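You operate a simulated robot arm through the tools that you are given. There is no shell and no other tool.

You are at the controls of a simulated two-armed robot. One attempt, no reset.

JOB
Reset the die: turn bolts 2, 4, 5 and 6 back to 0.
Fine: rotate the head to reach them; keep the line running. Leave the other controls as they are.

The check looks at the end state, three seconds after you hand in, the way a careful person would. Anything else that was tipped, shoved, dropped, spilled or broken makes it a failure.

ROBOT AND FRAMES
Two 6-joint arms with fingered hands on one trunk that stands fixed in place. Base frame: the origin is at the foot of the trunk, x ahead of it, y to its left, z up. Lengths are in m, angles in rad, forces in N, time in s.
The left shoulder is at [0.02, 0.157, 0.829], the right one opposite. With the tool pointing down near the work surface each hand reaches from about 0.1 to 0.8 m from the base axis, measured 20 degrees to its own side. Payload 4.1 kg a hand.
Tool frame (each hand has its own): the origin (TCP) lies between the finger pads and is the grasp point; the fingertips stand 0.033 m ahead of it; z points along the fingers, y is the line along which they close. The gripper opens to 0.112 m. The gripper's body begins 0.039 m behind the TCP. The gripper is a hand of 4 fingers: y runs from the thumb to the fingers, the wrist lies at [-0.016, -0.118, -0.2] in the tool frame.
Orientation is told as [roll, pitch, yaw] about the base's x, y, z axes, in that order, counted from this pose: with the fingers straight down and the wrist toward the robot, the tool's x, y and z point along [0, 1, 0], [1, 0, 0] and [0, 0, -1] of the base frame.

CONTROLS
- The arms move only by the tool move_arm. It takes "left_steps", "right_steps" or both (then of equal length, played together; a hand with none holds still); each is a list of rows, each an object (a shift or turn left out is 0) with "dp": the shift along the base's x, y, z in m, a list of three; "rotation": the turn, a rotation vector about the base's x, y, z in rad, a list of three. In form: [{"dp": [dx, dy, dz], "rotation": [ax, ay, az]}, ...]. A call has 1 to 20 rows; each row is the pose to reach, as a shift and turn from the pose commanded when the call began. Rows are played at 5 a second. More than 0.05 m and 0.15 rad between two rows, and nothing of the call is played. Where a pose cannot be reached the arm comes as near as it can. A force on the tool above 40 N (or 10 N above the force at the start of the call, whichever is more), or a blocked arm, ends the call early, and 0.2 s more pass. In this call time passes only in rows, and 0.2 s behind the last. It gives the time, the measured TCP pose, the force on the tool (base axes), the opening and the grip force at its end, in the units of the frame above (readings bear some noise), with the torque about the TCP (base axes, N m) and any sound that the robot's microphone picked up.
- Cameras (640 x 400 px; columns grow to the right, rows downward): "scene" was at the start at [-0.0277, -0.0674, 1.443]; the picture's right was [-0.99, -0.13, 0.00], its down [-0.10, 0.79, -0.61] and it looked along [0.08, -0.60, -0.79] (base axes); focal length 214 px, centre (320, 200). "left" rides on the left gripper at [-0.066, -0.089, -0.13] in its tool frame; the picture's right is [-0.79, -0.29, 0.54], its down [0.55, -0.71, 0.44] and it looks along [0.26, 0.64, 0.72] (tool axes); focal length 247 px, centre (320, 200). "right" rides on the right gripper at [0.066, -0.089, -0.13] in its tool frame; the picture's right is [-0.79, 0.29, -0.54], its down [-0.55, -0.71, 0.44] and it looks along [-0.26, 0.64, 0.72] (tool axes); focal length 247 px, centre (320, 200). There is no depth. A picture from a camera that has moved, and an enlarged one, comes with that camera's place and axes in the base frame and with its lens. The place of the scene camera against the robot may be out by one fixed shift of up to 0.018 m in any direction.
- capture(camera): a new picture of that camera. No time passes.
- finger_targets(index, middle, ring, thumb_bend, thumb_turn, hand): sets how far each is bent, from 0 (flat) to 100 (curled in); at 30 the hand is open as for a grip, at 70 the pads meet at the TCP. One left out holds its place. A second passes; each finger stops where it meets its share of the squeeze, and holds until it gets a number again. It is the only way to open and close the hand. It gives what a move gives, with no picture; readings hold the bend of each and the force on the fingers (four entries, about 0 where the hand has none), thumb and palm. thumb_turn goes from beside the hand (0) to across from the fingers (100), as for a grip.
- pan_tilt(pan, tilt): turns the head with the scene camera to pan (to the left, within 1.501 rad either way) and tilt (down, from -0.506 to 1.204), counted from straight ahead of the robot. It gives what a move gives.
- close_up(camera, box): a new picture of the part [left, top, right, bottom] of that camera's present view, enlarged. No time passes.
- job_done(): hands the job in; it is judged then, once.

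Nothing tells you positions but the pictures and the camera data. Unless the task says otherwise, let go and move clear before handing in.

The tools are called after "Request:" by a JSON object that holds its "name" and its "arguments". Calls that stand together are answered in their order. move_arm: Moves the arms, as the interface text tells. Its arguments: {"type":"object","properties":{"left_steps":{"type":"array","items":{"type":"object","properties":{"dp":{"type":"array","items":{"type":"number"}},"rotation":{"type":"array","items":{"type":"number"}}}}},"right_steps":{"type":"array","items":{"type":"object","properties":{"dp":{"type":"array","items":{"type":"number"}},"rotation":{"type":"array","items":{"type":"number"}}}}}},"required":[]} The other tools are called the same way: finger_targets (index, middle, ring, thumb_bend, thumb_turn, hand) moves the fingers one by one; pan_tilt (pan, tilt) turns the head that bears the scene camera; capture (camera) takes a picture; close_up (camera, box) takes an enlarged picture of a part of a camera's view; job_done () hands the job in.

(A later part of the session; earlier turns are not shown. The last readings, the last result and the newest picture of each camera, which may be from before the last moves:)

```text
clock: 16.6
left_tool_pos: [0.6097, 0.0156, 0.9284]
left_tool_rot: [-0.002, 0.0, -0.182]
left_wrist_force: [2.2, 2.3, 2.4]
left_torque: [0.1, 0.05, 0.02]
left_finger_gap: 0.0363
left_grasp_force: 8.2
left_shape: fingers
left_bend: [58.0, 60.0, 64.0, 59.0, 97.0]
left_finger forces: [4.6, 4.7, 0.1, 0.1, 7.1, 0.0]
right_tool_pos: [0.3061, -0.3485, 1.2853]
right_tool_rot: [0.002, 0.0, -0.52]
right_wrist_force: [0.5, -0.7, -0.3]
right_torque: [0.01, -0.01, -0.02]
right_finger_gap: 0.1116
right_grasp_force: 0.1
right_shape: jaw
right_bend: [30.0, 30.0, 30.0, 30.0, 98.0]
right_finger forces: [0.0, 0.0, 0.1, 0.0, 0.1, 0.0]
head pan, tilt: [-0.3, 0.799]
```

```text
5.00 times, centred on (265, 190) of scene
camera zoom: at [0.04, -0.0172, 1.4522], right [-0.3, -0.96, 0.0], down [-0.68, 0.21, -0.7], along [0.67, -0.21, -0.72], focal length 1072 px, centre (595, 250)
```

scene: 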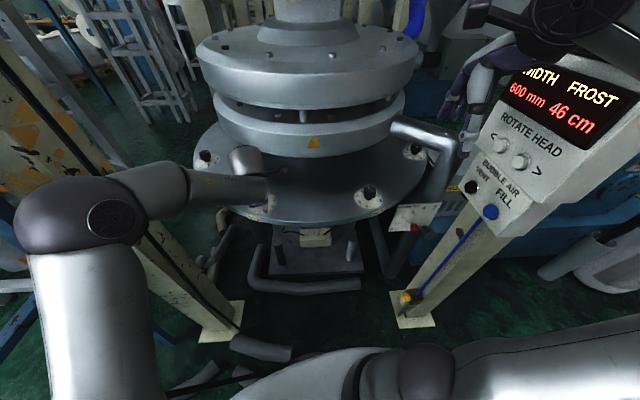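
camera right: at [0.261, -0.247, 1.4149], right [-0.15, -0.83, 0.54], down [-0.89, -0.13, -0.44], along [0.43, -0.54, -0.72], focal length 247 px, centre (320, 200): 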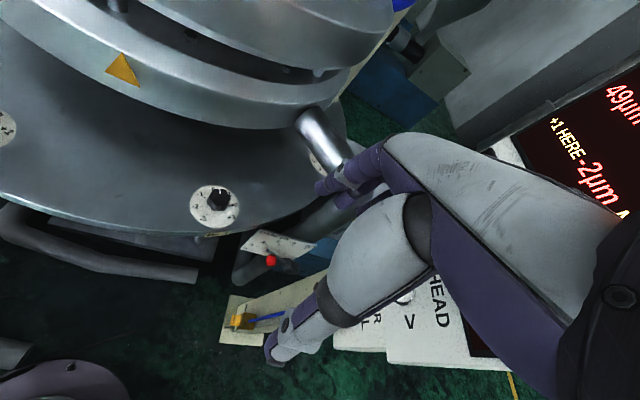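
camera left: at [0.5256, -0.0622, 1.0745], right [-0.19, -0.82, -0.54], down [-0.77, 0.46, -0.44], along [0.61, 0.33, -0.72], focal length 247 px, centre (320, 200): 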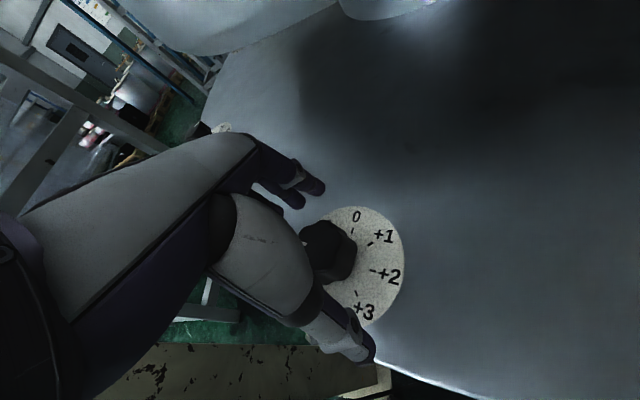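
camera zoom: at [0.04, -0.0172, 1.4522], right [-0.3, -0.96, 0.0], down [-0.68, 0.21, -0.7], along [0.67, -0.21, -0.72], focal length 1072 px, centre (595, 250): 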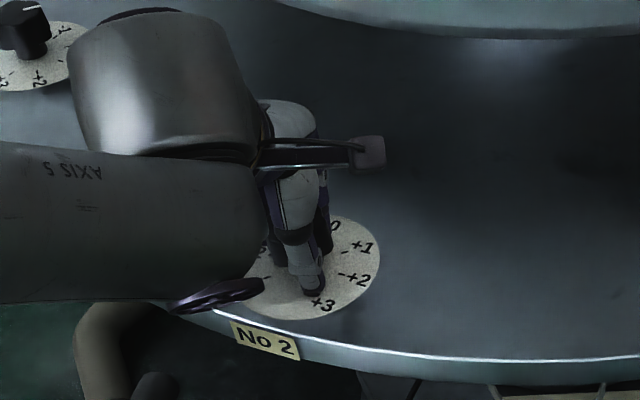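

The knob turned with the hand and the torque is tiny. I continue clockwise toward 90° total.

Request:
{"name": "move_arm", "arguments": {"left_steps": [{"dp": [0, 0, 0], "rotation": [0, 0, -0.13]}, {"dp": [0, 0, 0], "rotation": [0, 0, -0.26]}, {"dp": [0, 0, 0], "rotation": [0, 0, -0.39]}, {"dp": [0, 0, 0], "rotation": [0, 0, -0.52]}, {"dp": [0, 0, 0], "rotation": [0, 0, -0.64]}]}}

Request:
{"name": "close_up", "arguments": {"camera": "left", "box": [240, 150, 420, 370]}}

Request:
{"name": "capture", "arguments": {"camera": "scene"}}

```text
clock: 17.8
left_tool_pos: [0.6097, 0.0155, 0.928]
left_tool_rot: [-0.002, -0.001, -0.821]
left_wrist_force: [-0.2, 1.0, -2.1]
left_torque: [0.06, 0.11, 0.02]
left_finger_gap: 0.0364
left_grasp_force: 8.1
left_shape: fingers
left_bend: [59.0, 61.0, 64.0, 59.0, 96.0]
left_finger forces: [4.0, 4.5, 0.0, 0.1, 8.0, 0.0]
right_tool_pos: [0.3058, -0.349, 1.2844]
right_tool_rot: [0.002, -0.002, -0.52]
right_wrist_force: [0.3, 0.1, -0.5]
right_torque: [-0.01, 0.0, -0.01]
right_finger_gap: 0.1116
right_grasp_force: 0.1
right_shape: jaw
right_bend: [30.0, 30.0, 30.0, 30.0, 98.0]
right_finger forces: [0.0, 0.0, 0.0, 0.1, 0.0, 0.0]
head pan, tilt: [-0.3, 0.799]
```

```text
1.82 times, centred on (330, 260) of left
camera zoom: at [0.5003, 0.0339, 1.0587], right [-0.78, -0.33, -0.54], down [-0.08, 0.9, -0.44], along [0.63, -0.3, -0.72], focal length 449 px, centre (302, 91)
```

zoom: 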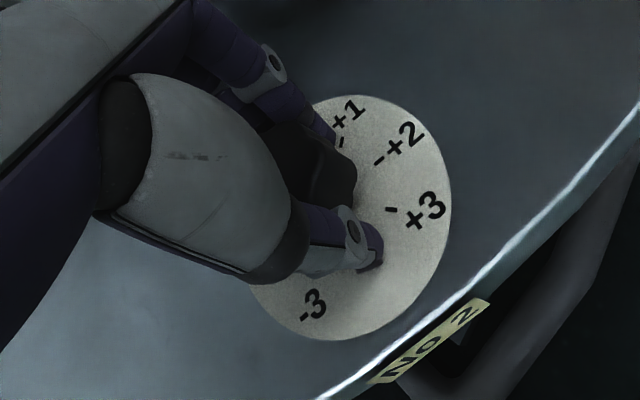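

```text
taken
```

scene: 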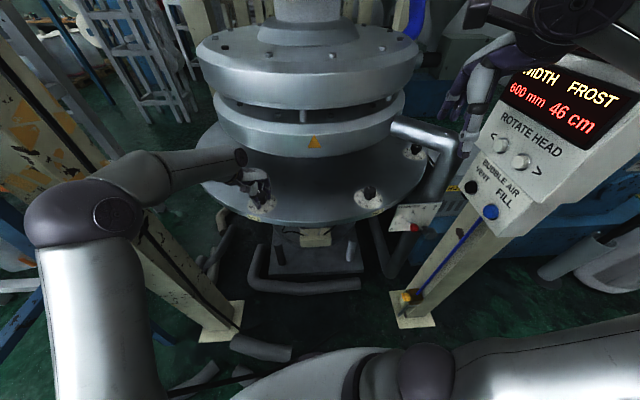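

Turned 54° so far, still gripped well. I finish the remaining 36°.

Request:
{"name": "move_arm", "arguments": {"left_steps": [{"dp": [0, 0, 0], "rotation": [0, 0, -0.13]}, {"dp": [0, 0, 0], "rotation": [0, 0, -0.26]}, {"dp": [0, 0, 0], "rotation": [0, 0, -0.39]}, {"dp": [0, 0, 0], "rotation": [0, 0, -0.52]}, {"dp": [0, 0, 0], "rotation": [0, 0, -0.633]}]}}

Request:
{"name": "close_up", "arguments": {"camera": "left", "box": [240, 150, 420, 370]}}

Request:
{"name": "close_up", "arguments": {"camera": "scene", "box": [220, 150, 310, 230]}}

```text
clock: 19.0
left_tool_pos: [0.6089, 0.0146, 0.9295]
left_tool_rot: [0.0, 0.002, -1.457]
left_wrist_force: [-6.6, -0.4, -1.3]
left_torque: [0.09, 0.23, 0.02]
left_finger_gap: 0.0364
left_grasp_force: 8.7
left_shape: fingers
left_bend: [59.0, 61.0, 64.0, 59.0, 95.0]
left_finger forces: [5.3, 3.4, 0.0, 0.0, 8.7, 0.0]
right_tool_pos: [0.3052, -0.35, 1.2843]
right_tool_rot: [0.001, 0.0, -0.521]
right_wrist_force: [-0.3, 0.4, -1.2]
right_torque: [0.01, -0.01, -0.01]
right_finger_gap: 0.1114
right_grasp_force: 0.1
right_shape: jaw
right_bend: [30.0, 30.0, 30.0, 30.0, 98.0]
right_finger forces: [0.0, 0.0, 0.0, 0.1, 0.0, 0.0]
head pan, tilt: [-0.3, 0.799]
```

```text
1.82 times, centred on (330, 260) of left
camera zoom: at [0.5333, 0.0946, 1.0585], right [-0.82, 0.19, -0.54], down [0.47, 0.77, -0.44], along [0.33, -0.61, -0.72], focal length 449 px, centre (302, 91)
```

zoom: 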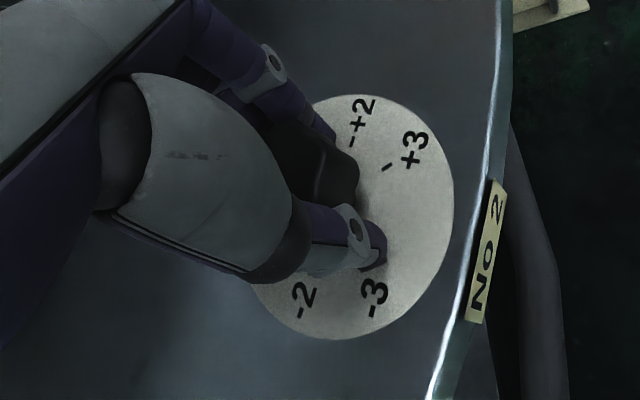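

```text
5.00 times, centred on (265, 190) of scene
camera zoom: at [0.0397, -0.0172, 1.4522], right [-0.3, -0.96, 0.0], down [-0.68, 0.21, -0.7], along [0.67, -0.21, -0.72], focal length 1072 px, centre (595, 250)
```

zoom: 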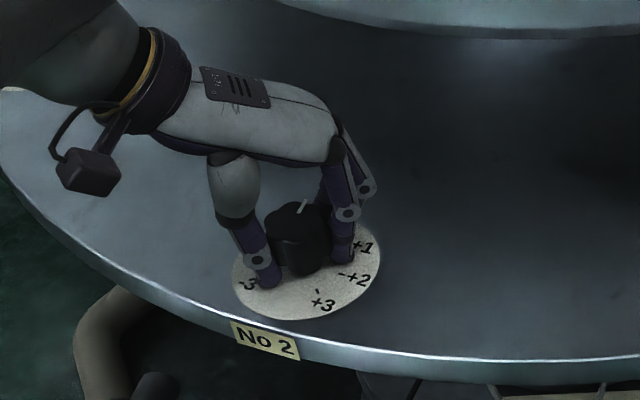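

The pointer now shows near 0. I zoom in more to measure its angle before letting go.

Request:
{"name": "close_up", "arguments": {"camera": "scene", "box": [245, 180, 281, 204]}}

```text
16.00 times, centred on (263, 192) of scene
camera zoom: at [0.0397, -0.0172, 1.4522], right [-0.3, -0.96, 0.0], down [-0.68, 0.21, -0.7], along [0.67, -0.21, -0.72], focal length 3432 px, centre (1232, 328)
```

zoom: 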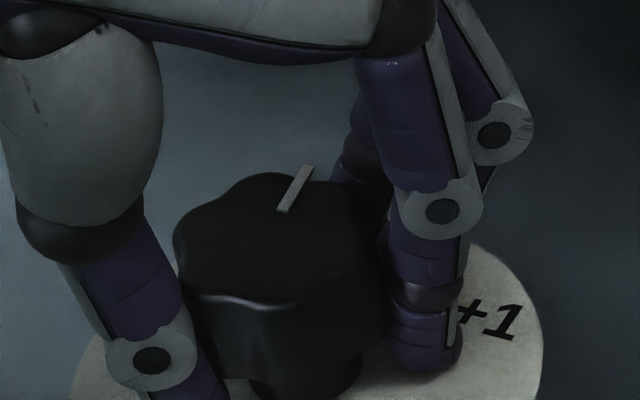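

Bolt 2's pointer measures about -30 to -34° against the 0 mark at about -36°, so it may be a few degrees short. I zoom further for an exact reading while still holding.

Request:
{"name": "close_up", "arguments": {"camera": "scene", "box": [257, 186, 269, 194]}}

Request:
{"name": "close_up", "arguments": {"camera": "scene", "box": [248, 182, 284, 212]}}

```text
16.00 times, centred on (263, 190) of scene
camera zoom: at [0.0397, -0.0172, 1.4522], right [-0.3, -0.96, 0.0], down [-0.68, 0.21, -0.7], along [0.67, -0.21, -0.72], focal length 3432 px, centre (1232, 360)
```

zoom: 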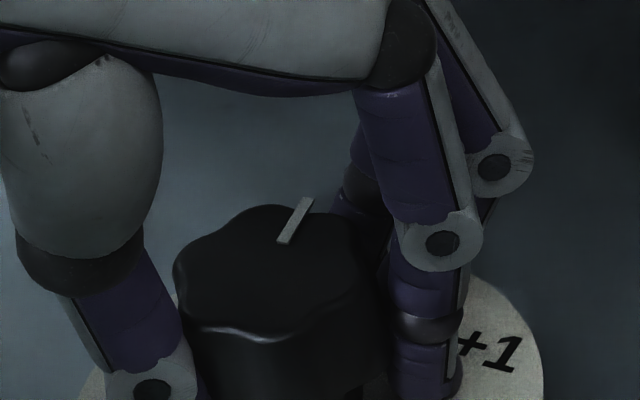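

```text
13.33 times, centred on (266, 197) of scene
camera zoom: at [0.0397, -0.0172, 1.4522], right [-0.3, -0.96, 0.0], down [-0.68, 0.21, -0.7], along [0.67, -0.21, -0.72], focal length 2860 px, centre (1040, 240)
```

zoom: 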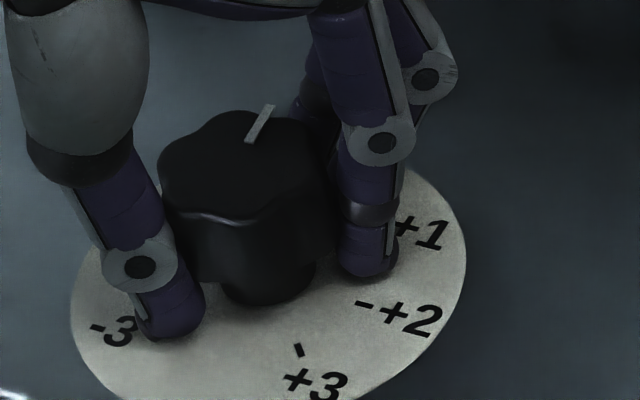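

At the limit of zoom the pointer still looks 5–8° short of the 0 mark. I turn another 0.1 rad clockwise, then re-read.

Request:
{"name": "move_arm", "arguments": {"left_steps": [{"dp": [0, 0.001, 0], "rotation": [0, 0, -0.05]}, {"dp": [0, 0.001, 0], "rotation": [0, 0, -0.1]}]}}

Request:
{"name": "close_up", "arguments": {"camera": "scene", "box": [257, 186, 269, 194]}}

```text
clock: 19.6
left_tool_pos: [0.6096, 0.0154, 0.929]
left_tool_rot: [0.0, 0.0, -1.556]
left_wrist_force: [-7.9, -2.5, -3.7]
left_torque: [0.02, 0.2, -0.03]
left_finger_gap: 0.0365
left_grasp_force: 9.1
left_shape: fingers
left_bend: [59.0, 61.0, 64.0, 59.0, 95.0]
left_finger forces: [6.5, 4.1, 0.0, 0.0, 7.7, 0.1]
right_tool_pos: [0.3058, -0.3492, 1.2852]
right_tool_rot: [0.003, -0.001, -0.52]
right_wrist_force: [1.0, -0.7, 0.1]
right_torque: [-0.02, 0.0, 0.02]
right_finger_gap: 0.1117
right_grasp_force: 0.1
right_shape: jaw
right_bend: [30.0, 30.0, 30.0, 30.0, 98.0]
right_finger forces: [0.0, 0.0, 0.0, 0.0, 0.0, 0.0]
head pan, tilt: [-0.3, 0.799]
```

```text
16.00 times, centred on (263, 190) of scene
camera zoom: at [0.0397, -0.0173, 1.4522], right [-0.3, -0.96, 0.0], down [-0.68, 0.21, -0.7], along [0.67, -0.21, -0.72], focal length 3432 px, centre (1232, 360)
```

zoom: 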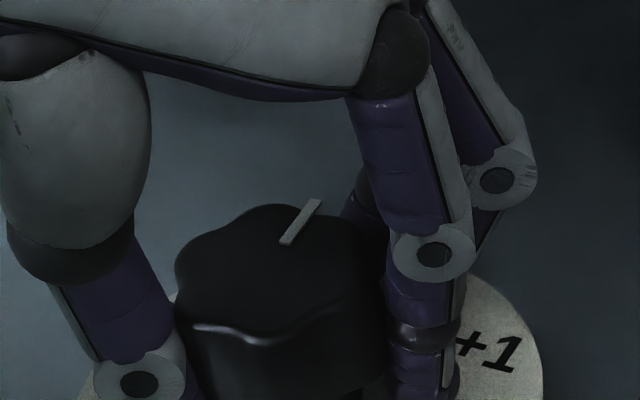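

Now about -33°. I open the hand and back away to read the dial cleanly.

Request:
{"name": "finger_targets", "arguments": {"hand": "left", "index": 30, "middle": 30, "ring": 30, "thumb_bend": 30}}

Request:
{"name": "move_arm", "arguments": {"left_steps": [{"dp": [0, 0, 0.025]}, {"dp": [0, 0, 0.06]}, {"dp": [-0.01, 0.03, 0.065], "rotation": [0, 0, 0.1]}, {"dp": [-0.03, 0.06, 0.065], "rotation": [0, 0, 0.22]}, {"dp": [-0.06, 0.075, 0.065], "rotation": [0, 0, 0.36]}, {"dp": [-0.1, 0.08, 0.07], "rotation": [0, 0, 0.5]}]}}

Request:
{"name": "capture", "arguments": {"camera": "left"}}

Request:
{"name": "close_up", "arguments": {"camera": "scene", "box": [244, 182, 280, 212]}}

```text
clock: 20.6
left_tool_pos: [0.6101, 0.0158, 0.9292]
left_tool_rot: [0.001, 0.0, -1.553]
left_wrist_force: [-0.6, 0.9, 0.1]
left_torque: [-0.01, -0.02, -0.03]
left_finger_gap: 0.1126
left_grasp_force: 0.1
left_shape: fingers
left_bend: [30.0, 30.0, 30.0, 30.0, 97.0]
left_finger forces: [0.0, 0.1, 0.0, 0.1, 0.0, 0.0]
right_tool_pos: [0.3049, -0.3481, 1.2852]
right_tool_rot: [0.002, 0.0, -0.522]
right_wrist_force: [0.4, -0.4, -0.9]
right_torque: [0.0, 0.01, -0.02]
right_finger_gap: 0.1117
right_grasp_force: 0.0
right_shape: jaw
right_bend: [30.0, 30.0, 30.0, 30.0, 98.0]
right_finger forces: [0.1, 0.0, 0.0, 0.1, 0.1, 0.1]
head pan, tilt: [-0.3, 0.799]
```

```text
clock: 22.0
left_tool_pos: [0.5127, 0.0934, 1.0004]
left_tool_rot: [0.001, 0.0, -1.054]
left_wrist_force: [0.7, -0.8, -0.7]
left_torque: [0.0, 0.03, 0.03]
left_finger_gap: 0.1126
left_grasp_force: 0.2
left_shape: fingers
left_bend: [30.0, 30.0, 30.0, 30.0, 97.0]
left_finger forces: [0.1, 0.0, 0.1, 0.0, 0.0, 0.0]
right_tool_pos: [0.3067, -0.3486, 1.2842]
right_tool_rot: [0.001, 0.001, -0.519]
right_wrist_force: [0.0, 0.3, 0.2]
right_torque: [0.01, 0.02, 0.0]
right_finger_gap: 0.1115
right_grasp_force: 0.0
right_shape: jaw
right_bend: [30.0, 30.0, 30.0, 30.0, 98.0]
right_finger forces: [0.1, 0.1, 0.0, 0.0, 0.1, 0.0]
head pan, tilt: [-0.3, 0.799]
```

```text
taken
camera left: at [0.4101, 0.1363, 1.1303], right [-0.83, -0.15, -0.54], down [0.13, 0.89, -0.44], along [0.54, -0.43, -0.72], focal length 247 px, centre (320, 200)
```

left: 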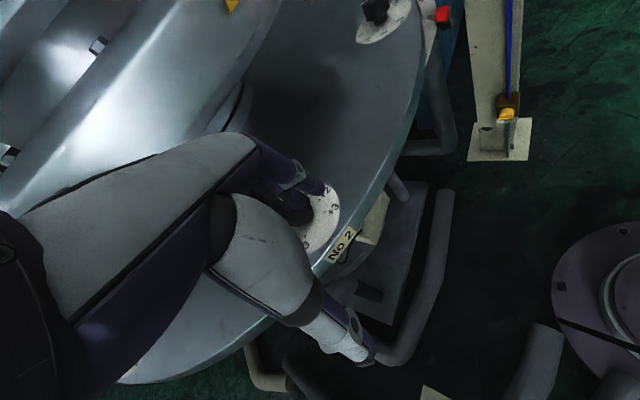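

```text
13.33 times, centred on (262, 197) of scene
camera zoom: at [0.0406, -0.0174, 1.4521], right [-0.3, -0.96, 0.0], down [-0.69, 0.21, -0.7], along [0.67, -0.21, -0.72], focal length 2860 px, centre (1093, 240)
```

zoom: 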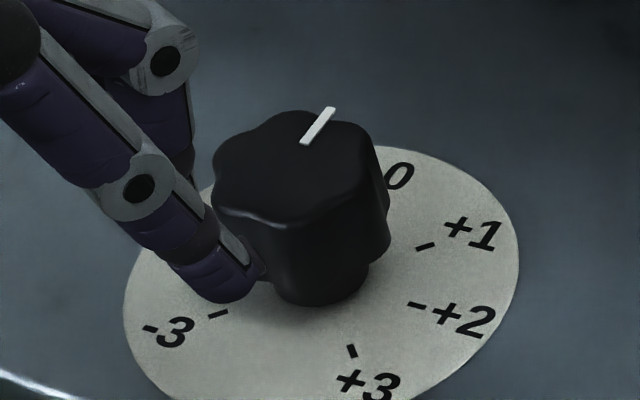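

Bolt 2 now reads 0 (within about 2°). Next I draw the left hand back off the flange, preshape the right hand into a pointing index, and turn it to face the panel.

Request:
{"name": "move_arm", "arguments": {"left_steps": [{"dp": [-0.04, 0.02, 0.01], "rotation": [0, 0, 0.1]}, {"dp": [-0.08, 0.04, 0.02], "rotation": [0, 0, 0.2]}, {"dp": [-0.12, 0.05, 0.03], "rotation": [0, 0, 0.3]}, {"dp": [-0.15, 0.06, 0.03], "rotation": [0, 0, 0.4]}], "right_steps": [{"dp": [0, 0, 0], "rotation": [0, 0, 0.06]}, {"dp": [0, 0, 0], "rotation": [0, 0, 0.12]}, {"dp": [0, 0, 0], "rotation": [0, 0, 0.18]}, {"dp": [0, 0, 0], "rotation": [0, 0, 0.212]}]}}

Request:
{"name": "finger_targets", "arguments": {"hand": "right", "index": 20, "middle": 100, "ring": 100, "thumb_bend": 100}}

Request:
{"name": "capture", "arguments": {"camera": "right"}}

Request:
{"name": "pan_tilt", "arguments": {"pan": -0.9, "tilt": 0.6}}

Request:
{"name": "capture", "arguments": {"camera": "scene"}}

```text
clock: 23.0
left_tool_pos: [0.3602, 0.1574, 1.0309]
left_tool_rot: [0.0, -0.002, -0.655]
left_wrist_force: [0.0, -0.9, 0.4]
left_torque: [0.04, 0.04, 0.02]
left_finger_gap: 0.1126
left_grasp_force: 0.0
left_shape: fingers
left_bend: [30.0, 30.0, 30.0, 30.0, 97.0]
left_finger forces: [0.0, 0.1, 0.0, 0.0, 0.0, 0.0]
right_tool_pos: [0.3081, -0.3483, 1.2847]
right_tool_rot: [0.001, 0.0, -0.309]
right_wrist_force: [0.0, -0.8, 0.0]
right_torque: [0.0, 0.05, -0.01]
right_finger_gap: 0.1115
right_grasp_force: 0.1
right_shape: jaw
right_bend: [30.0, 30.0, 30.0, 30.0, 98.0]
right_finger forces: [0.0, 0.1, 0.1, 0.0, 0.0, 0.0]
head pan, tilt: [-0.3, 0.799]
```

```text
clock: 24.0
left_tool_pos: [0.36, 0.1576, 1.0307]
left_tool_rot: [0.0, 0.0, -0.656]
left_wrist_force: [0.1, -0.2, 0.7]
left_torque: [0.03, -0.03, 0.03]
left_finger_gap: 0.1125
left_grasp_force: 0.1
left_shape: fingers
left_bend: [30.0, 30.0, 30.0, 30.0, 97.0]
left_finger forces: [0.1, 0.1, 0.1, 0.0, 0.1, 0.0]
right_tool_pos: [0.3062, -0.3471, 1.285]
right_tool_rot: [0.003, -0.001, -0.307]
right_wrist_force: [-0.2, 0.5, 0.6]
right_torque: [0.01, 0.01, 0.0]
right_finger_gap: 0.0365
right_grasp_force: 0.0
right_shape: fingers
right_bend: [20.0, 100.0, 100.0, 100.0, 98.0]
right_finger forces: [0.0, 0.0, 0.0, 0.1, 0.0, 0.1]
head pan, tilt: [-0.3, 0.799]
```

```text
taken
camera right: at [0.2414, -0.2585, 1.4151], right [0.03, -0.84, 0.54], down [-0.84, -0.31, -0.44], along [0.53, -0.44, -0.72], focal length 247 px, centre (320, 200)
```

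right: 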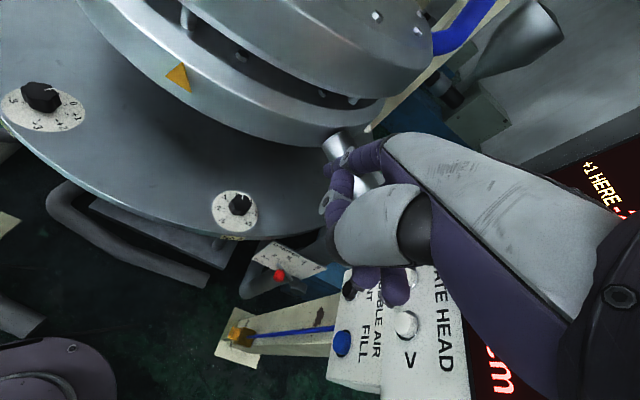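

```text
clock: 25.0
left_tool_pos: [0.3606, 0.1574, 1.0296]
left_tool_rot: [0.001, -0.001, -0.655]
left_wrist_force: [0.7, -0.4, 0.2]
left_torque: [0.04, 0.01, 0.0]
left_finger_gap: 0.1125
left_grasp_force: 0.1
left_shape: fingers
left_bend: [30.0, 30.0, 30.0, 30.0, 97.0]
left_finger forces: [0.1, 0.1, 0.0, 0.1, 0.0, 0.0]
right_tool_pos: [0.3066, -0.3481, 1.285]
right_tool_rot: [0.003, 0.0, -0.308]
right_wrist_force: [-0.1, 0.1, 0.5]
right_torque: [-0.05, -0.01, 0.0]
right_finger_gap: 0.0367
right_grasp_force: 0.0
right_shape: fingers
right_bend: [20.0, 100.0, 100.0, 100.0, 98.0]
right_finger forces: [0.0, 0.0, 0.1, 0.0, 0.0, 0.0]
head pan, tilt: [-0.901, 0.6]
```

```text
taken
```

scene: 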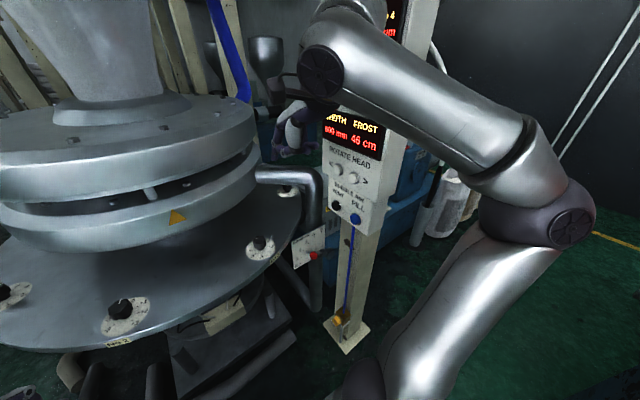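

The right arm reaches up and over with its hand hanging near the panel. I rotate it stepwise so the index points at the panel.

Request:
{"name": "move_arm", "arguments": {"right_steps": [{"dp": [0, 0, 0], "rotation": [-0.1239, 0.0394, 0]}, {"dp": [0, 0, 0], "rotation": [-0.2478, 0.0788, 0]}, {"dp": [0, -0.01, -0.01], "rotation": [-0.3717, 0.1182, 0]}, {"dp": [-0.01, -0.015, -0.015], "rotation": [-0.4956, 0.1576, 0]}, {"dp": [-0.01, -0.02, -0.02], "rotation": [-0.6195, 0.197, 0]}, {"dp": [-0.015, -0.025, -0.025], "rotation": [-0.7434, 0.2363, 0]}]}}

Request:
{"name": "capture", "arguments": {"camera": "scene"}}

Request:
{"name": "capture", "arguments": {"camera": "right"}}

```text
clock: 26.4
left_tool_pos: [0.3608, 0.1571, 1.0296]
left_tool_rot: [0.001, 0.001, -0.656]
left_wrist_force: [0.1, -0.1, -0.1]
left_torque: [-0.02, 0.0, 0.01]
left_finger_gap: 0.1126
left_grasp_force: 0.0
left_shape: fingers
left_bend: [30.0, 30.0, 30.0, 30.0, 97.0]
left_finger forces: [0.0, 0.1, 0.0, 0.0, 0.1, 0.0]
right_tool_pos: [0.2915, -0.3729, 1.2599]
right_tool_rot: [-0.783, 0.0, -0.307]
right_wrist_force: [-0.6, -0.3, 0.9]
right_torque: [0.01, -0.02, 0.01]
right_finger_gap: 0.0368
right_grasp_force: 0.1
right_shape: fingers
right_bend: [20.0, 100.0, 100.0, 100.0, 98.0]
right_finger forces: [0.0, 0.0, 0.1, 0.1, 0.0, 0.0]
head pan, tilt: [-0.901, 0.6]
```

```text
taken
```

scene: 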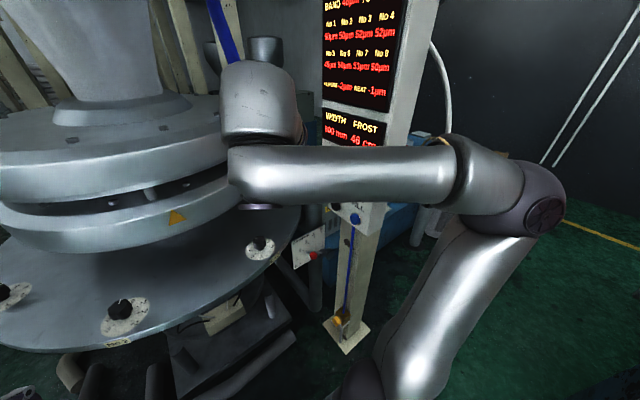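

```text
taken
camera right: at [0.2483, -0.2136, 1.3054], right [0.22, -0.26, 0.94], down [-0.89, -0.45, 0.08], along [0.4, -0.85, -0.33], focal length 247 px, centre (320, 200)
```

right: 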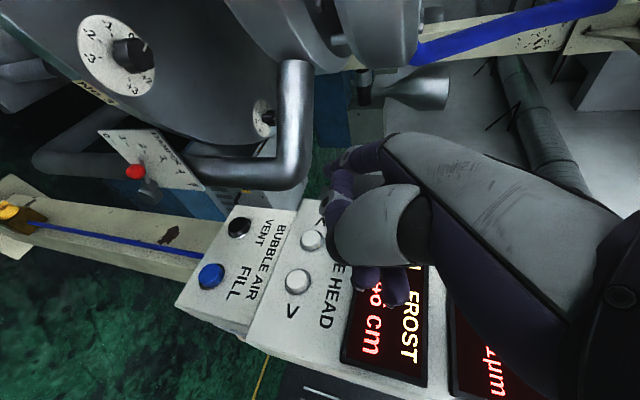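

The panel display is readable now and the hand is half turned. I zoom to see the finger posture and the display.

Request:
{"name": "close_up", "arguments": {"camera": "right", "box": [230, 110, 450, 330]}}

Request:
{"name": "close_up", "arguments": {"camera": "scene", "box": [310, 0, 420, 150]}}

Request:
{"name": "capture", "arguments": {"camera": "left"}}

```text
1.82 times, centred on (340, 220) of right
camera zoom: at [0.2483, -0.2136, 1.3054], right [0.22, -0.26, 0.94], down [-0.89, -0.45, 0.08], along [0.4, -0.85, -0.33], focal length 449 px, centre (284, 164)
```

zoom: 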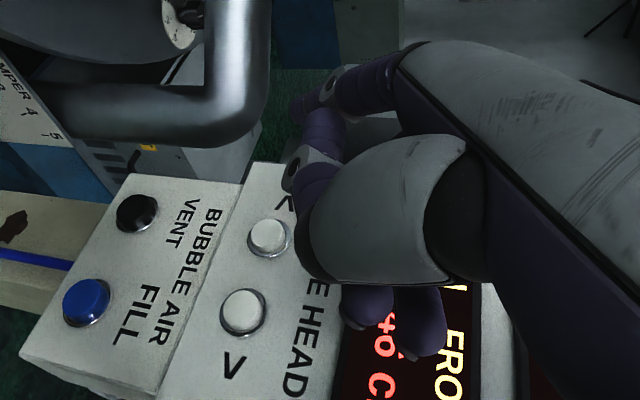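

```text
2.67 times, centred on (365, 75) of scene
camera zoom: at [0.0178, -0.0627, 1.469], right [-0.78, -0.62, 0.0], down [-0.35, 0.44, -0.83], along [0.51, -0.65, -0.56], focal length 572 px, centre (200, 533)
```

zoom: 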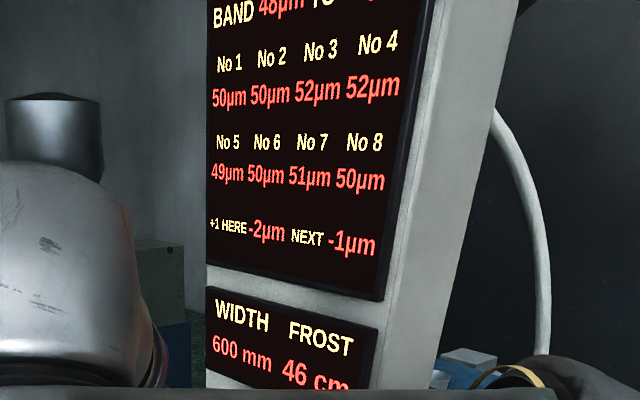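

```text
taken
camera left: at [0.2488, 0.1578, 1.1604], right [-0.71, -0.45, -0.54], down [-0.23, 0.87, -0.44], along [0.67, -0.19, -0.72], focal length 247 px, centre (320, 200)
```

left: 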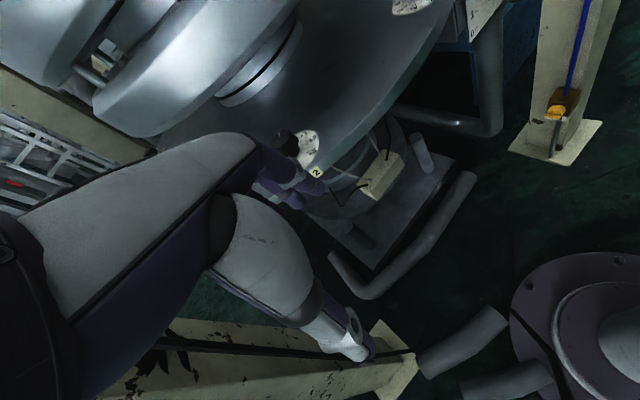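

The bent thumb sticks out as far as the index, so instead I'll close all fingers together at the TCP to make one compact pressing tip on the tool axis. Then I'll finish turning the hand toward the panel.

Request:
{"name": "finger_targets", "arguments": {"hand": "right", "index": 68, "middle": 68, "ring": 68, "thumb_bend": 68}}

Request:
{"name": "move_arm", "arguments": {"right_steps": [{"dp": [0, -0.005, -0.01], "rotation": [-0.1239, 0.0394, 0]}, {"dp": [0, -0.01, -0.02], "rotation": [-0.2478, 0.0788, 0]}, {"dp": [0, -0.015, -0.03], "rotation": [-0.3717, 0.1182, 0]}, {"dp": [0, -0.02, -0.04], "rotation": [-0.4956, 0.1576, 0]}, {"dp": [0, -0.025, -0.05], "rotation": [-0.6195, 0.197, 0]}, {"dp": [0.0, -0.03, -0.06], "rotation": [-0.753, 0.239, 0]}]}}

Request:
{"name": "capture", "arguments": {"camera": "scene"}}

Request:
{"name": "capture", "arguments": {"camera": "right"}}

```text
clock: 27.4
left_tool_pos: [0.3602, 0.1575, 1.0314]
left_tool_rot: [0.0, 0.0, -0.654]
left_wrist_force: [0.5, -0.1, 0.5]
left_torque: [-0.01, 0.03, 0.03]
left_finger_gap: 0.1127
left_grasp_force: 0.0
left_shape: fingers
left_bend: [30.0, 30.0, 30.0, 30.0, 97.0]
left_finger forces: [0.0, 0.0, 0.0, 0.0, 0.0, 0.1]
right_tool_pos: [0.291, -0.3729, 1.2587]
right_tool_rot: [-0.778, -0.001, -0.307]
right_wrist_force: [-0.1, -0.9, 0.6]
right_torque: [-0.01, 0.0, 0.02]
right_finger_gap: 0.0075
right_grasp_force: 0.1
right_shape: fingers
right_bend: [68.0, 68.0, 68.0, 68.0, 98.0]
right_finger forces: [0.1, 0.0, 0.0, 0.0, 0.0, 0.0]
head pan, tilt: [-0.901, 0.6]
```

```text
clock: 28.8
left_tool_pos: [0.3604, 0.1583, 1.0305]
left_tool_rot: [0.001, -0.001, -0.655]
left_wrist_force: [0.0, 0.1, 0.2]
left_torque: [0.01, -0.01, 0.01]
left_finger_gap: 0.1127
left_grasp_force: 0.1
left_shape: fingers
left_bend: [30.0, 30.0, 30.0, 30.0, 97.0]
left_finger forces: [0.1, 0.0, 0.1, 0.1, 0.0, 0.0]
right_tool_pos: [0.2968, -0.4019, 1.2066]
right_tool_rot: [-1.57, 0.0, -0.309]
right_wrist_force: [0.6, 0.6, 0.2]
right_torque: [0.0, -0.03, 0.05]
right_finger_gap: 0.0079
right_grasp_force: 0.1
right_shape: fingers
right_bend: [68.0, 68.0, 68.0, 68.0, 98.0]
right_finger forces: [0.1, 0.0, 0.0, 0.0, 0.0, 0.0]
right hand out of reach, approached as far as the arm can: row 6
head pan, tilt: [-0.901, 0.6]
```

```text
taken
```

scene: 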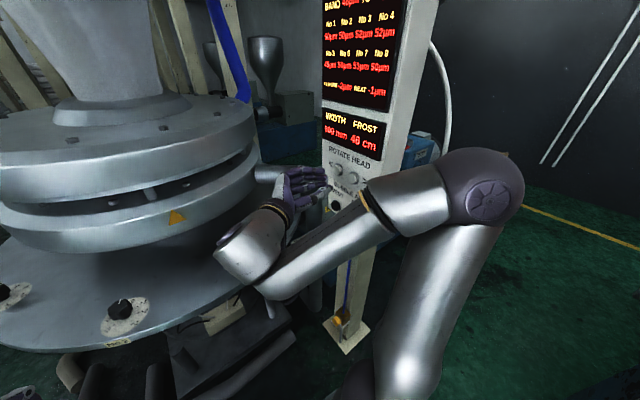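

```text
taken
camera right: at [0.2513, -0.2501, 1.1403], right [0.44, 0.42, 0.79], down [-0.81, -0.2, 0.55], along [0.39, -0.88, 0.26], focal length 247 px, centre (320, 200)
```

right: 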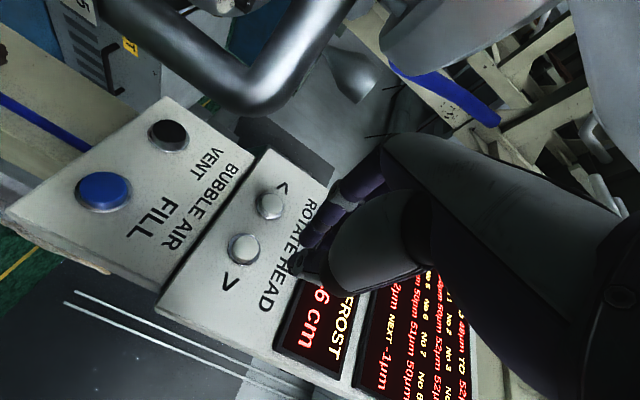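

The closed fingertips now face the panel; "<" comes out at about (0.340, -0.555, 1.177). "<" should turn the front of the head to my left, bringing bolt 4 toward me; I move to a standoff in front of it.

Request:
{"name": "move_arm", "arguments": {"right_steps": [{"dp": [0.02, -0.02, -0.008]}, {"dp": [0.04, -0.04, -0.016]}, {"dp": [0.07, -0.065, -0.022]}]}}

Request:
{"name": "capture", "arguments": {"camera": "right"}}

Request:
{"name": "capture", "arguments": {"camera": "scene"}}

```text
clock: 29.6
left_tool_pos: [0.3593, 0.157, 1.0306]
left_tool_rot: [-0.001, 0.0, -0.653]
left_wrist_force: [-0.4, -0.4, 0.8]
left_torque: [-0.01, -0.05, 0.02]
left_finger_gap: 0.1122
left_grasp_force: 0.0
left_shape: fingers
left_bend: [30.0, 30.0, 30.0, 30.0, 97.0]
left_finger forces: [0.1, 0.0, 0.0, 0.0, 0.1, 0.0]
right_tool_pos: [0.3677, -0.4677, 1.1845]
right_tool_rot: [-1.568, 0.0, -0.306]
right_wrist_force: [-0.2, 0.0, 1.0]
right_torque: [0.02, 0.06, 0.01]
right_finger_gap: 0.0078
right_grasp_force: 0.0
right_shape: fingers
right_bend: [68.0, 68.0, 68.0, 68.0, 98.0]
right_finger forces: [0.0, 0.0, 0.1, 0.1, 0.1, 0.0]
head pan, tilt: [-0.901, 0.6]
```

```text
taken
camera right: at [0.3217, -0.3157, 1.1195], right [0.44, 0.43, 0.79], down [-0.81, -0.2, 0.55], along [0.39, -0.88, 0.26], focal length 247 px, centre (320, 200)
```

right: 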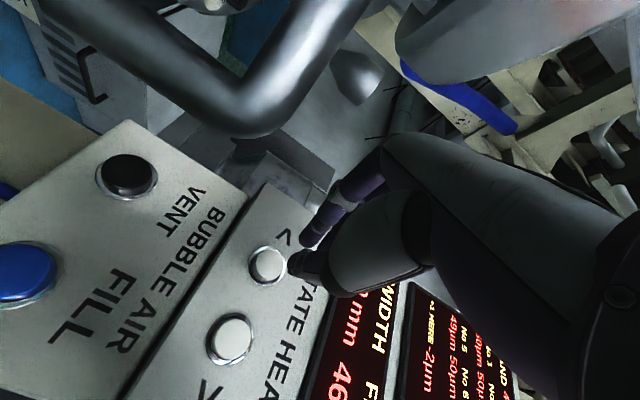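

```text
taken
```

scene: 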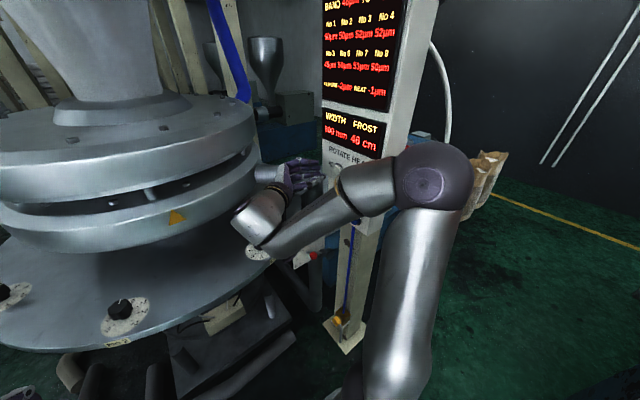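

Alignment is good to a couple of mm. I drop 9 mm and approach until the tips are about 1 cm from the "<" button.

Request:
{"name": "move_arm", "arguments": {"right_steps": [{"dp": [-0.005, -0.016, -0.005]}, {"dp": [-0.0095, -0.031, -0.009]}, {"dp": [-0.0135, -0.0455, -0.009]}]}}

Request:
{"name": "capture", "arguments": {"camera": "right"}}

Request:
{"name": "close_up", "arguments": {"camera": "right", "box": [200, 180, 380, 340]}}

```text
clock: 30.4
left_tool_pos: [0.3608, 0.1577, 1.0307]
left_tool_rot: [0.001, 0.0, -0.655]
left_wrist_force: [0.6, -0.5, 0.4]
left_torque: [0.02, -0.01, -0.02]
left_finger_gap: 0.1127
left_grasp_force: 0.0
left_shape: fingers
left_bend: [30.0, 30.0, 30.0, 30.0, 97.0]
left_finger forces: [0.0, 0.1, 0.0, 0.1, 0.1, 0.1]
right_tool_pos: [0.3533, -0.5129, 1.1754]
right_tool_rot: [-1.569, 0.001, -0.308]
right_wrist_force: [0.6, -0.5, -0.7]
right_torque: [-0.02, -0.02, -0.01]
right_finger_gap: 0.0073
right_grasp_force: 0.0
right_shape: fingers
right_bend: [68.0, 68.0, 68.0, 68.0, 98.0]
right_finger forces: [0.1, 0.1, 0.0, 0.1, 0.1, 0.1]
head pan, tilt: [-0.901, 0.6]
```

```text
taken
camera right: at [0.3083, -0.3617, 1.1094], right [0.43, 0.43, 0.79], down [-0.81, -0.2, 0.55], along [0.39, -0.88, 0.26], focal length 247 px, centre (320, 200)
```

right: 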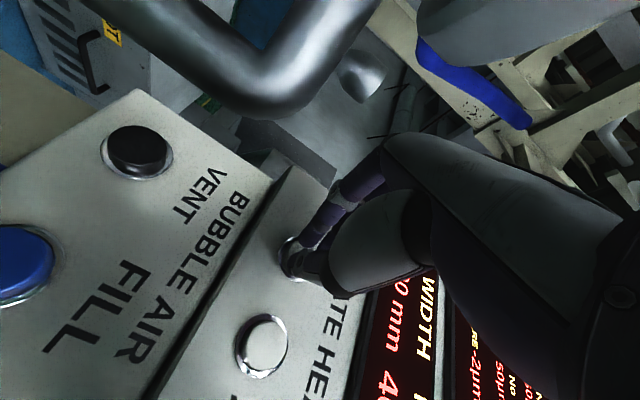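

```text
2.50 times, centred on (290, 260) of right
camera zoom: at [0.3083, -0.3617, 1.1094], right [0.43, 0.43, 0.79], down [-0.81, -0.2, 0.55], along [0.39, -0.88, 0.26], focal length 617 px, centre (395, 50)
```

zoom: 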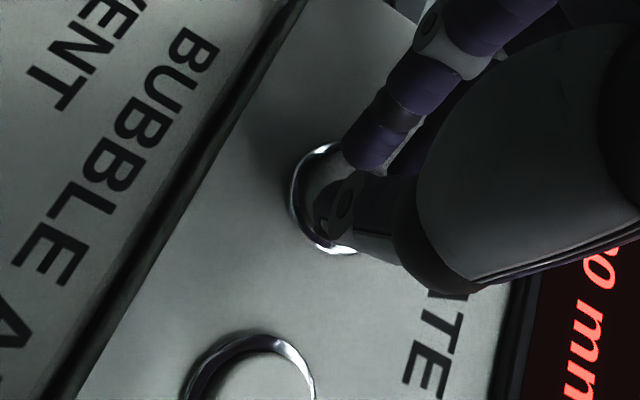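

The fingertips are lined up on "<". I turn the head to see the die, then do a short tap.

Request:
{"name": "pan_tilt", "arguments": {"pan": -0.55, "tilt": 0.65}}

Request:
{"name": "capture", "arguments": {"camera": "scene"}}

Request:
{"name": "move_arm", "arguments": {"right_steps": [{"dp": [-0.0018, -0.0057, 0]}, {"dp": [-0.0033, -0.0105, 0]}, {"dp": [-0.0042, -0.0133, 0]}, {"dp": [0, 0, 0]}]}}

Request:
{"name": "capture", "arguments": {"camera": "scene"}}

```text
clock: 31.2
left_tool_pos: [0.3612, 0.1566, 1.0307]
left_tool_rot: [0.001, 0.001, -0.656]
left_wrist_force: [-0.8, -1.1, -0.7]
left_torque: [0.02, 0.03, 0.07]
left_finger_gap: 0.1124
left_grasp_force: 0.0
left_shape: fingers
left_bend: [30.0, 30.0, 30.0, 30.0, 97.0]
left_finger forces: [0.0, 0.1, 0.1, 0.1, 0.1, 0.0]
right_tool_pos: [0.3548, -0.5142, 1.1747]
right_tool_rot: [-1.569, 0.0, -0.308]
right_wrist_force: [-0.3, 0.0, 0.1]
right_torque: [-0.02, 0.01, -0.02]
right_finger_gap: 0.0077
right_grasp_force: 0.0
right_shape: fingers
right_bend: [68.0, 68.0, 68.0, 68.0, 98.0]
right_finger forces: [0.1, 0.0, 0.0, 0.0, 0.0, 0.0]
head pan, tilt: [-0.55, 0.649]
```

```text
taken
```

scene: 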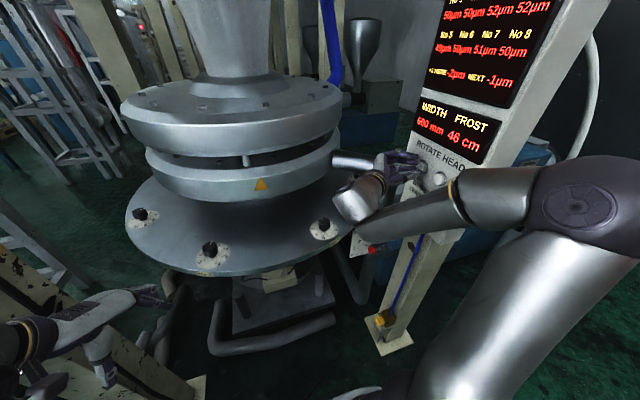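

```text
clock: 32.2
left_tool_pos: [0.3601, 0.1564, 1.0306]
left_tool_rot: [0.0, 0.0, -0.654]
left_wrist_force: [0.0, -0.3, 0.1]
left_torque: [0.02, -0.02, 0.02]
left_finger_gap: 0.1126
left_grasp_force: 0.1
left_shape: fingers
left_bend: [30.0, 30.0, 30.0, 30.0, 97.0]
left_finger forces: [0.1, 0.0, 0.0, 0.0, 0.0, 0.0]
right_tool_pos: [0.3532, -0.5138, 1.1764]
right_tool_rot: [-1.569, -0.002, -0.311]
right_wrist_force: [-0.8, 0.6, -0.2]
right_torque: [0.02, -0.02, -0.01]
right_finger_gap: 0.0074
right_grasp_force: 0.1
right_shape: fingers
right_bend: [68.0, 68.0, 68.0, 68.0, 98.0]
right_finger forces: [0.1, 0.0, 0.0, 0.0, 0.0, 0.0]
head pan, tilt: [-0.55, 0.649]
heard: click
```

```text
taken
```

scene: 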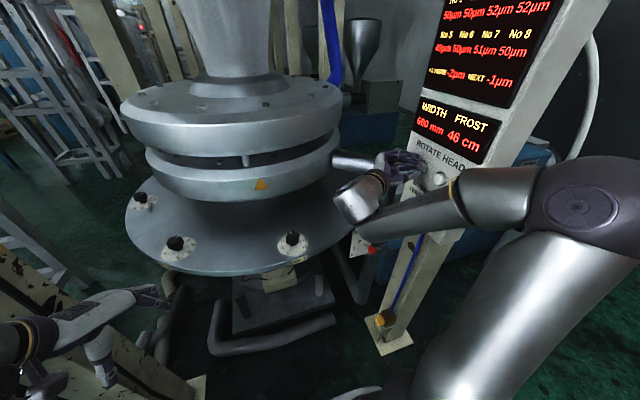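

A click, and the head is turning to the left as wanted. I let a little time pass without moving to see how far one press goes.

Request:
{"name": "move_arm", "arguments": {"right_steps": [{"dp": [0.003, 0.01, 0]}, {"dp": [0.006, 0.019, 0]}, {"dp": [0.006, 0.019, 0]}, {"dp": [0.006, 0.019, 0]}, {"dp": [0.006, 0.019, 0]}]}}

Request:
{"name": "capture", "arguments": {"camera": "scene"}}

Request:
{"name": "move_arm", "arguments": {"right_steps": [{"dp": [0, 0, 0]}, {"dp": [0, 0, 0]}, {"dp": [0, 0, 0]}, {"dp": [0, 0, 0]}, {"dp": [0, 0, 0]}]}}

Request:
{"name": "capture", "arguments": {"camera": "scene"}}

```text
clock: 33.5
left_tool_pos: [0.361, 0.1589, 1.0309]
left_tool_rot: [0.0, -0.001, -0.654]
left_wrist_force: [-0.2, -0.4, -0.5]
left_torque: [-0.01, 0.0, -0.03]
left_finger_gap: 0.1127
left_grasp_force: 0.1
left_shape: fingers
left_bend: [30.0, 30.0, 30.0, 30.0, 97.0]
left_finger forces: [0.0, 0.1, 0.1, 0.0, 0.0, 0.0]
right_tool_pos: [0.3604, -0.4935, 1.1744]
right_tool_rot: [-1.57, 0.001, -0.307]
right_wrist_force: [0.0, -0.3, -0.9]
right_torque: [0.0, 0.01, 0.01]
right_finger_gap: 0.0073
right_grasp_force: 0.0
right_shape: fingers
right_bend: [68.0, 68.0, 68.0, 68.0, 98.0]
right_finger forces: [0.1, 0.0, 0.0, 0.0, 0.0, 0.0]
head pan, tilt: [-0.55, 0.649]
```

```text
taken
```

scene: 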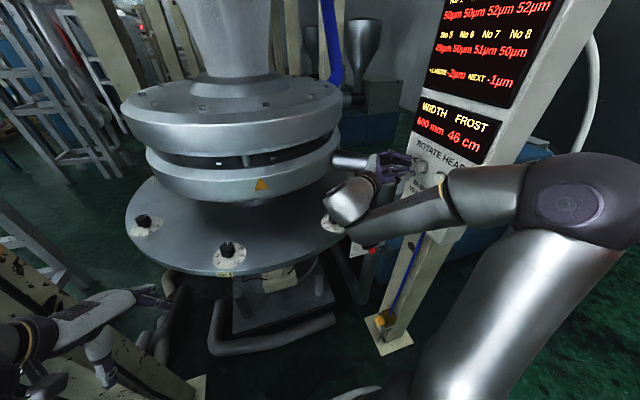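

```text
clock: 34.6
left_tool_pos: [0.3591, 0.1577, 1.0315]
left_tool_rot: [0.001, 0.0, -0.656]
left_wrist_force: [0.2, -0.3, -1.4]
left_torque: [0.0, -0.01, 0.01]
left_finger_gap: 0.1124
left_grasp_force: 0.1
left_shape: fingers
left_bend: [30.0, 30.0, 30.0, 30.0, 97.0]
left_finger forces: [0.1, 0.0, 0.0, 0.0, 0.0, 0.0]
right_tool_pos: [0.3597, -0.4944, 1.1753]
right_tool_rot: [-1.569, 0.0, -0.305]
right_wrist_force: [-0.1, -0.1, 0.6]
right_torque: [0.06, 0.03, 0.01]
right_finger_gap: 0.0075
right_grasp_force: 0.0
right_shape: fingers
right_bend: [68.0, 68.0, 68.0, 68.0, 98.0]
right_finger forces: [0.1, 0.1, 0.0, 0.0, 0.0, 0.0]
head pan, tilt: [-0.55, 0.649]
```

```text
taken
```

scene: 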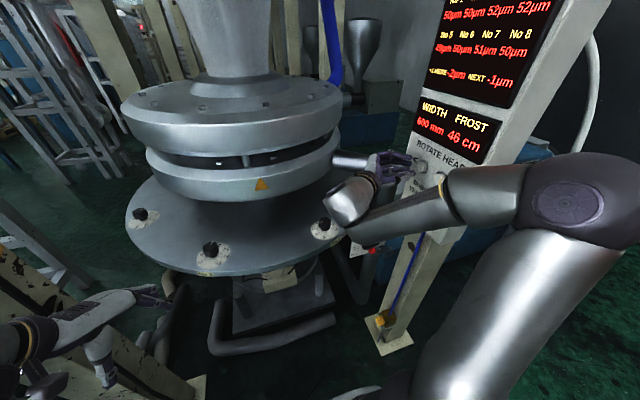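

The bolt pattern again looks the same, so one press seems to be a 45° step. I check the tags and dials.

Request:
{"name": "close_up", "arguments": {"camera": "scene", "box": [120, 180, 350, 290]}}

Request:
{"name": "close_up", "arguments": {"camera": "scene", "box": [185, 230, 240, 280]}}

Request:
{"name": "close_up", "arguments": {"camera": "scene", "box": [420, 0, 560, 130]}}

```text
2.78 times, centred on (235, 235) of scene
camera zoom: at [0.0369, -0.0388, 1.4647], right [-0.52, -0.85, 0.0], down [-0.52, 0.32, -0.8], along [0.68, -0.42, -0.6], focal length 597 px, centre (556, 103)
```

zoom: 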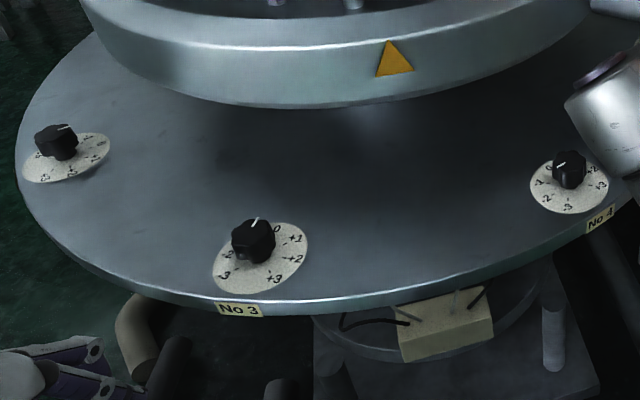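

```text
8.00 times, centred on (212, 255) of scene
camera zoom: at [0.0369, -0.0388, 1.4647], right [-0.52, -0.85, 0.0], down [-0.52, 0.32, -0.8], along [0.68, -0.42, -0.6], focal length 1716 px, centre (1180, -240)
```

zoom: 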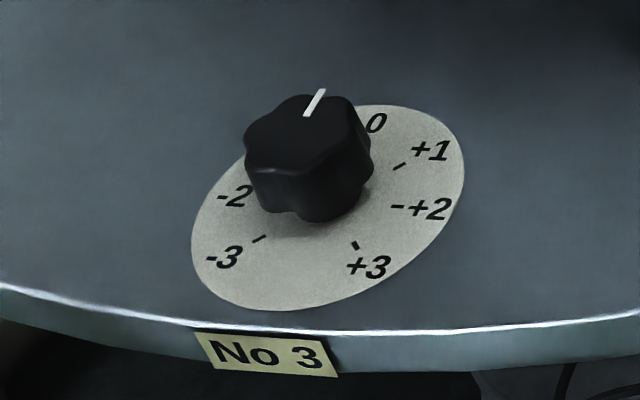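

```text
3.08 times, centred on (490, 65) of scene
camera zoom: at [0.0369, -0.0388, 1.4647], right [-0.52, -0.85, 0.0], down [-0.52, 0.32, -0.8], along [0.68, -0.42, -0.6], focal length 660 px, centre (-203, 615)
```

zoom: 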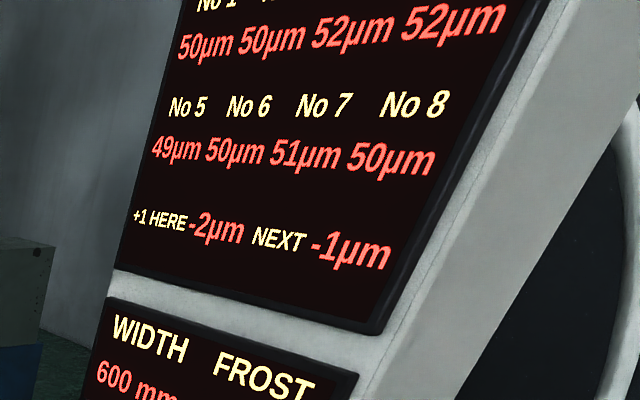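

Each press is one 45° step: No 3 now sits at the left station and No 4 at the front one. I press "<" once more to bring No 4 to the left hand's station, then wait for it to settle.

Request:
{"name": "move_arm", "arguments": {"right_steps": [{"dp": [-0.006, -0.019, 0]}, {"dp": [-0.0093, -0.0295, 0]}, {"dp": [-0.0102, -0.0323, 0]}, {"dp": [-0.006, -0.019, 0]}, {"dp": [0, 0, 0]}, {"dp": [0, 0, 0]}, {"dp": [0, 0, 0]}, {"dp": [0, 0, 0]}, {"dp": [0, 0, 0]}, {"dp": [0, 0, 0]}, {"dp": [0, 0, 0]}, {"dp": [0, 0, 0]}]}}

Request:
{"name": "capture", "arguments": {"camera": "scene"}}

Request:
{"name": "close_up", "arguments": {"camera": "scene", "box": [185, 230, 240, 280]}}

Request:
{"name": "close_up", "arguments": {"camera": "scene", "box": [120, 180, 350, 290]}}

```text
clock: 37.2
left_tool_pos: [0.3597, 0.1572, 1.0307]
left_tool_rot: [0.0, 0.001, -0.654]
left_wrist_force: [-0.2, -0.8, -0.3]
left_torque: [-0.01, 0.0, -0.02]
left_finger_gap: 0.1125
left_grasp_force: 0.1
left_shape: fingers
left_bend: [30.0, 30.0, 30.0, 30.0, 97.0]
left_finger forces: [0.0, 0.0, 0.0, 0.0, 0.1, 0.0]
right_tool_pos: [0.3602, -0.4943, 1.1761]
right_tool_rot: [-1.569, 0.0, -0.308]
right_wrist_force: [0.5, 0.9, 0.4]
right_torque: [0.03, 0.0, 0.01]
right_finger_gap: 0.0075
right_grasp_force: 0.0
right_shape: fingers
right_bend: [68.0, 68.0, 68.0, 68.0, 98.0]
right_finger forces: [0.1, 0.1, 0.0, 0.0, 0.0, 0.0]
head pan, tilt: [-0.55, 0.649]
heard: click
```

```text
taken
```

scene: 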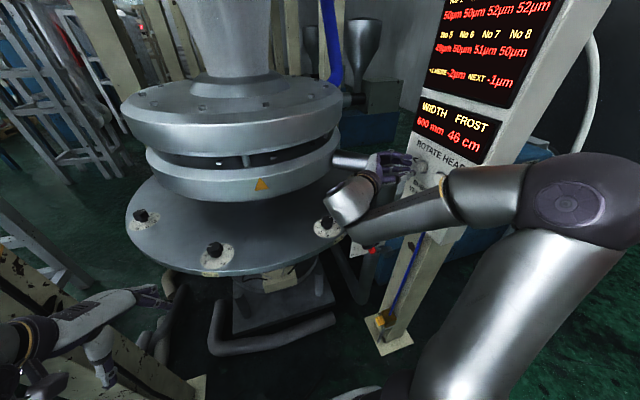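

```text
8.00 times, centred on (212, 255) of scene
camera zoom: at [0.0369, -0.0388, 1.4647], right [-0.52, -0.85, 0.0], down [-0.52, 0.32, -0.8], along [0.68, -0.42, -0.6], focal length 1716 px, centre (1180, -240)
```

zoom: 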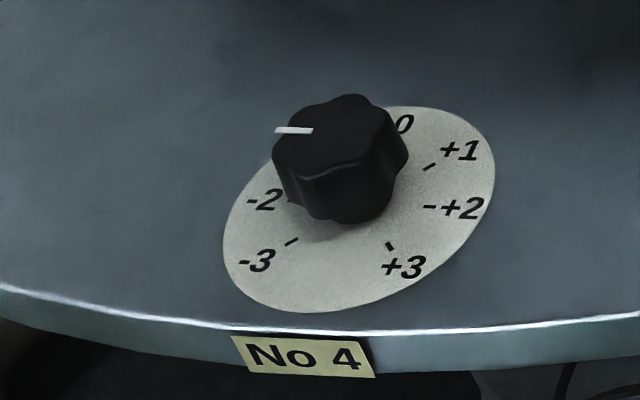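

```text
2.78 times, centred on (235, 235) of scene
camera zoom: at [0.0369, -0.0388, 1.4647], right [-0.52, -0.85, 0.0], down [-0.52, 0.32, -0.8], along [0.68, -0.42, -0.6], focal length 597 px, centre (556, 103)
```

zoom: 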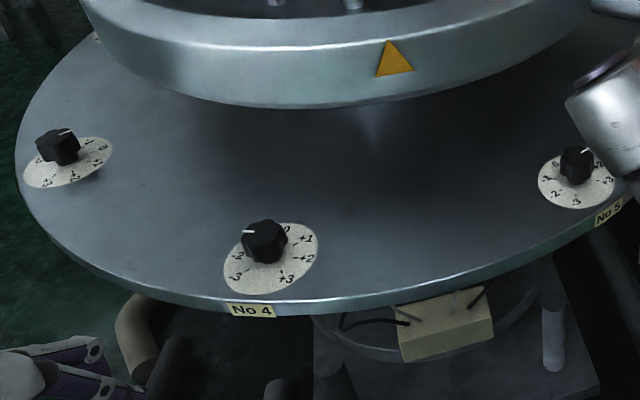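

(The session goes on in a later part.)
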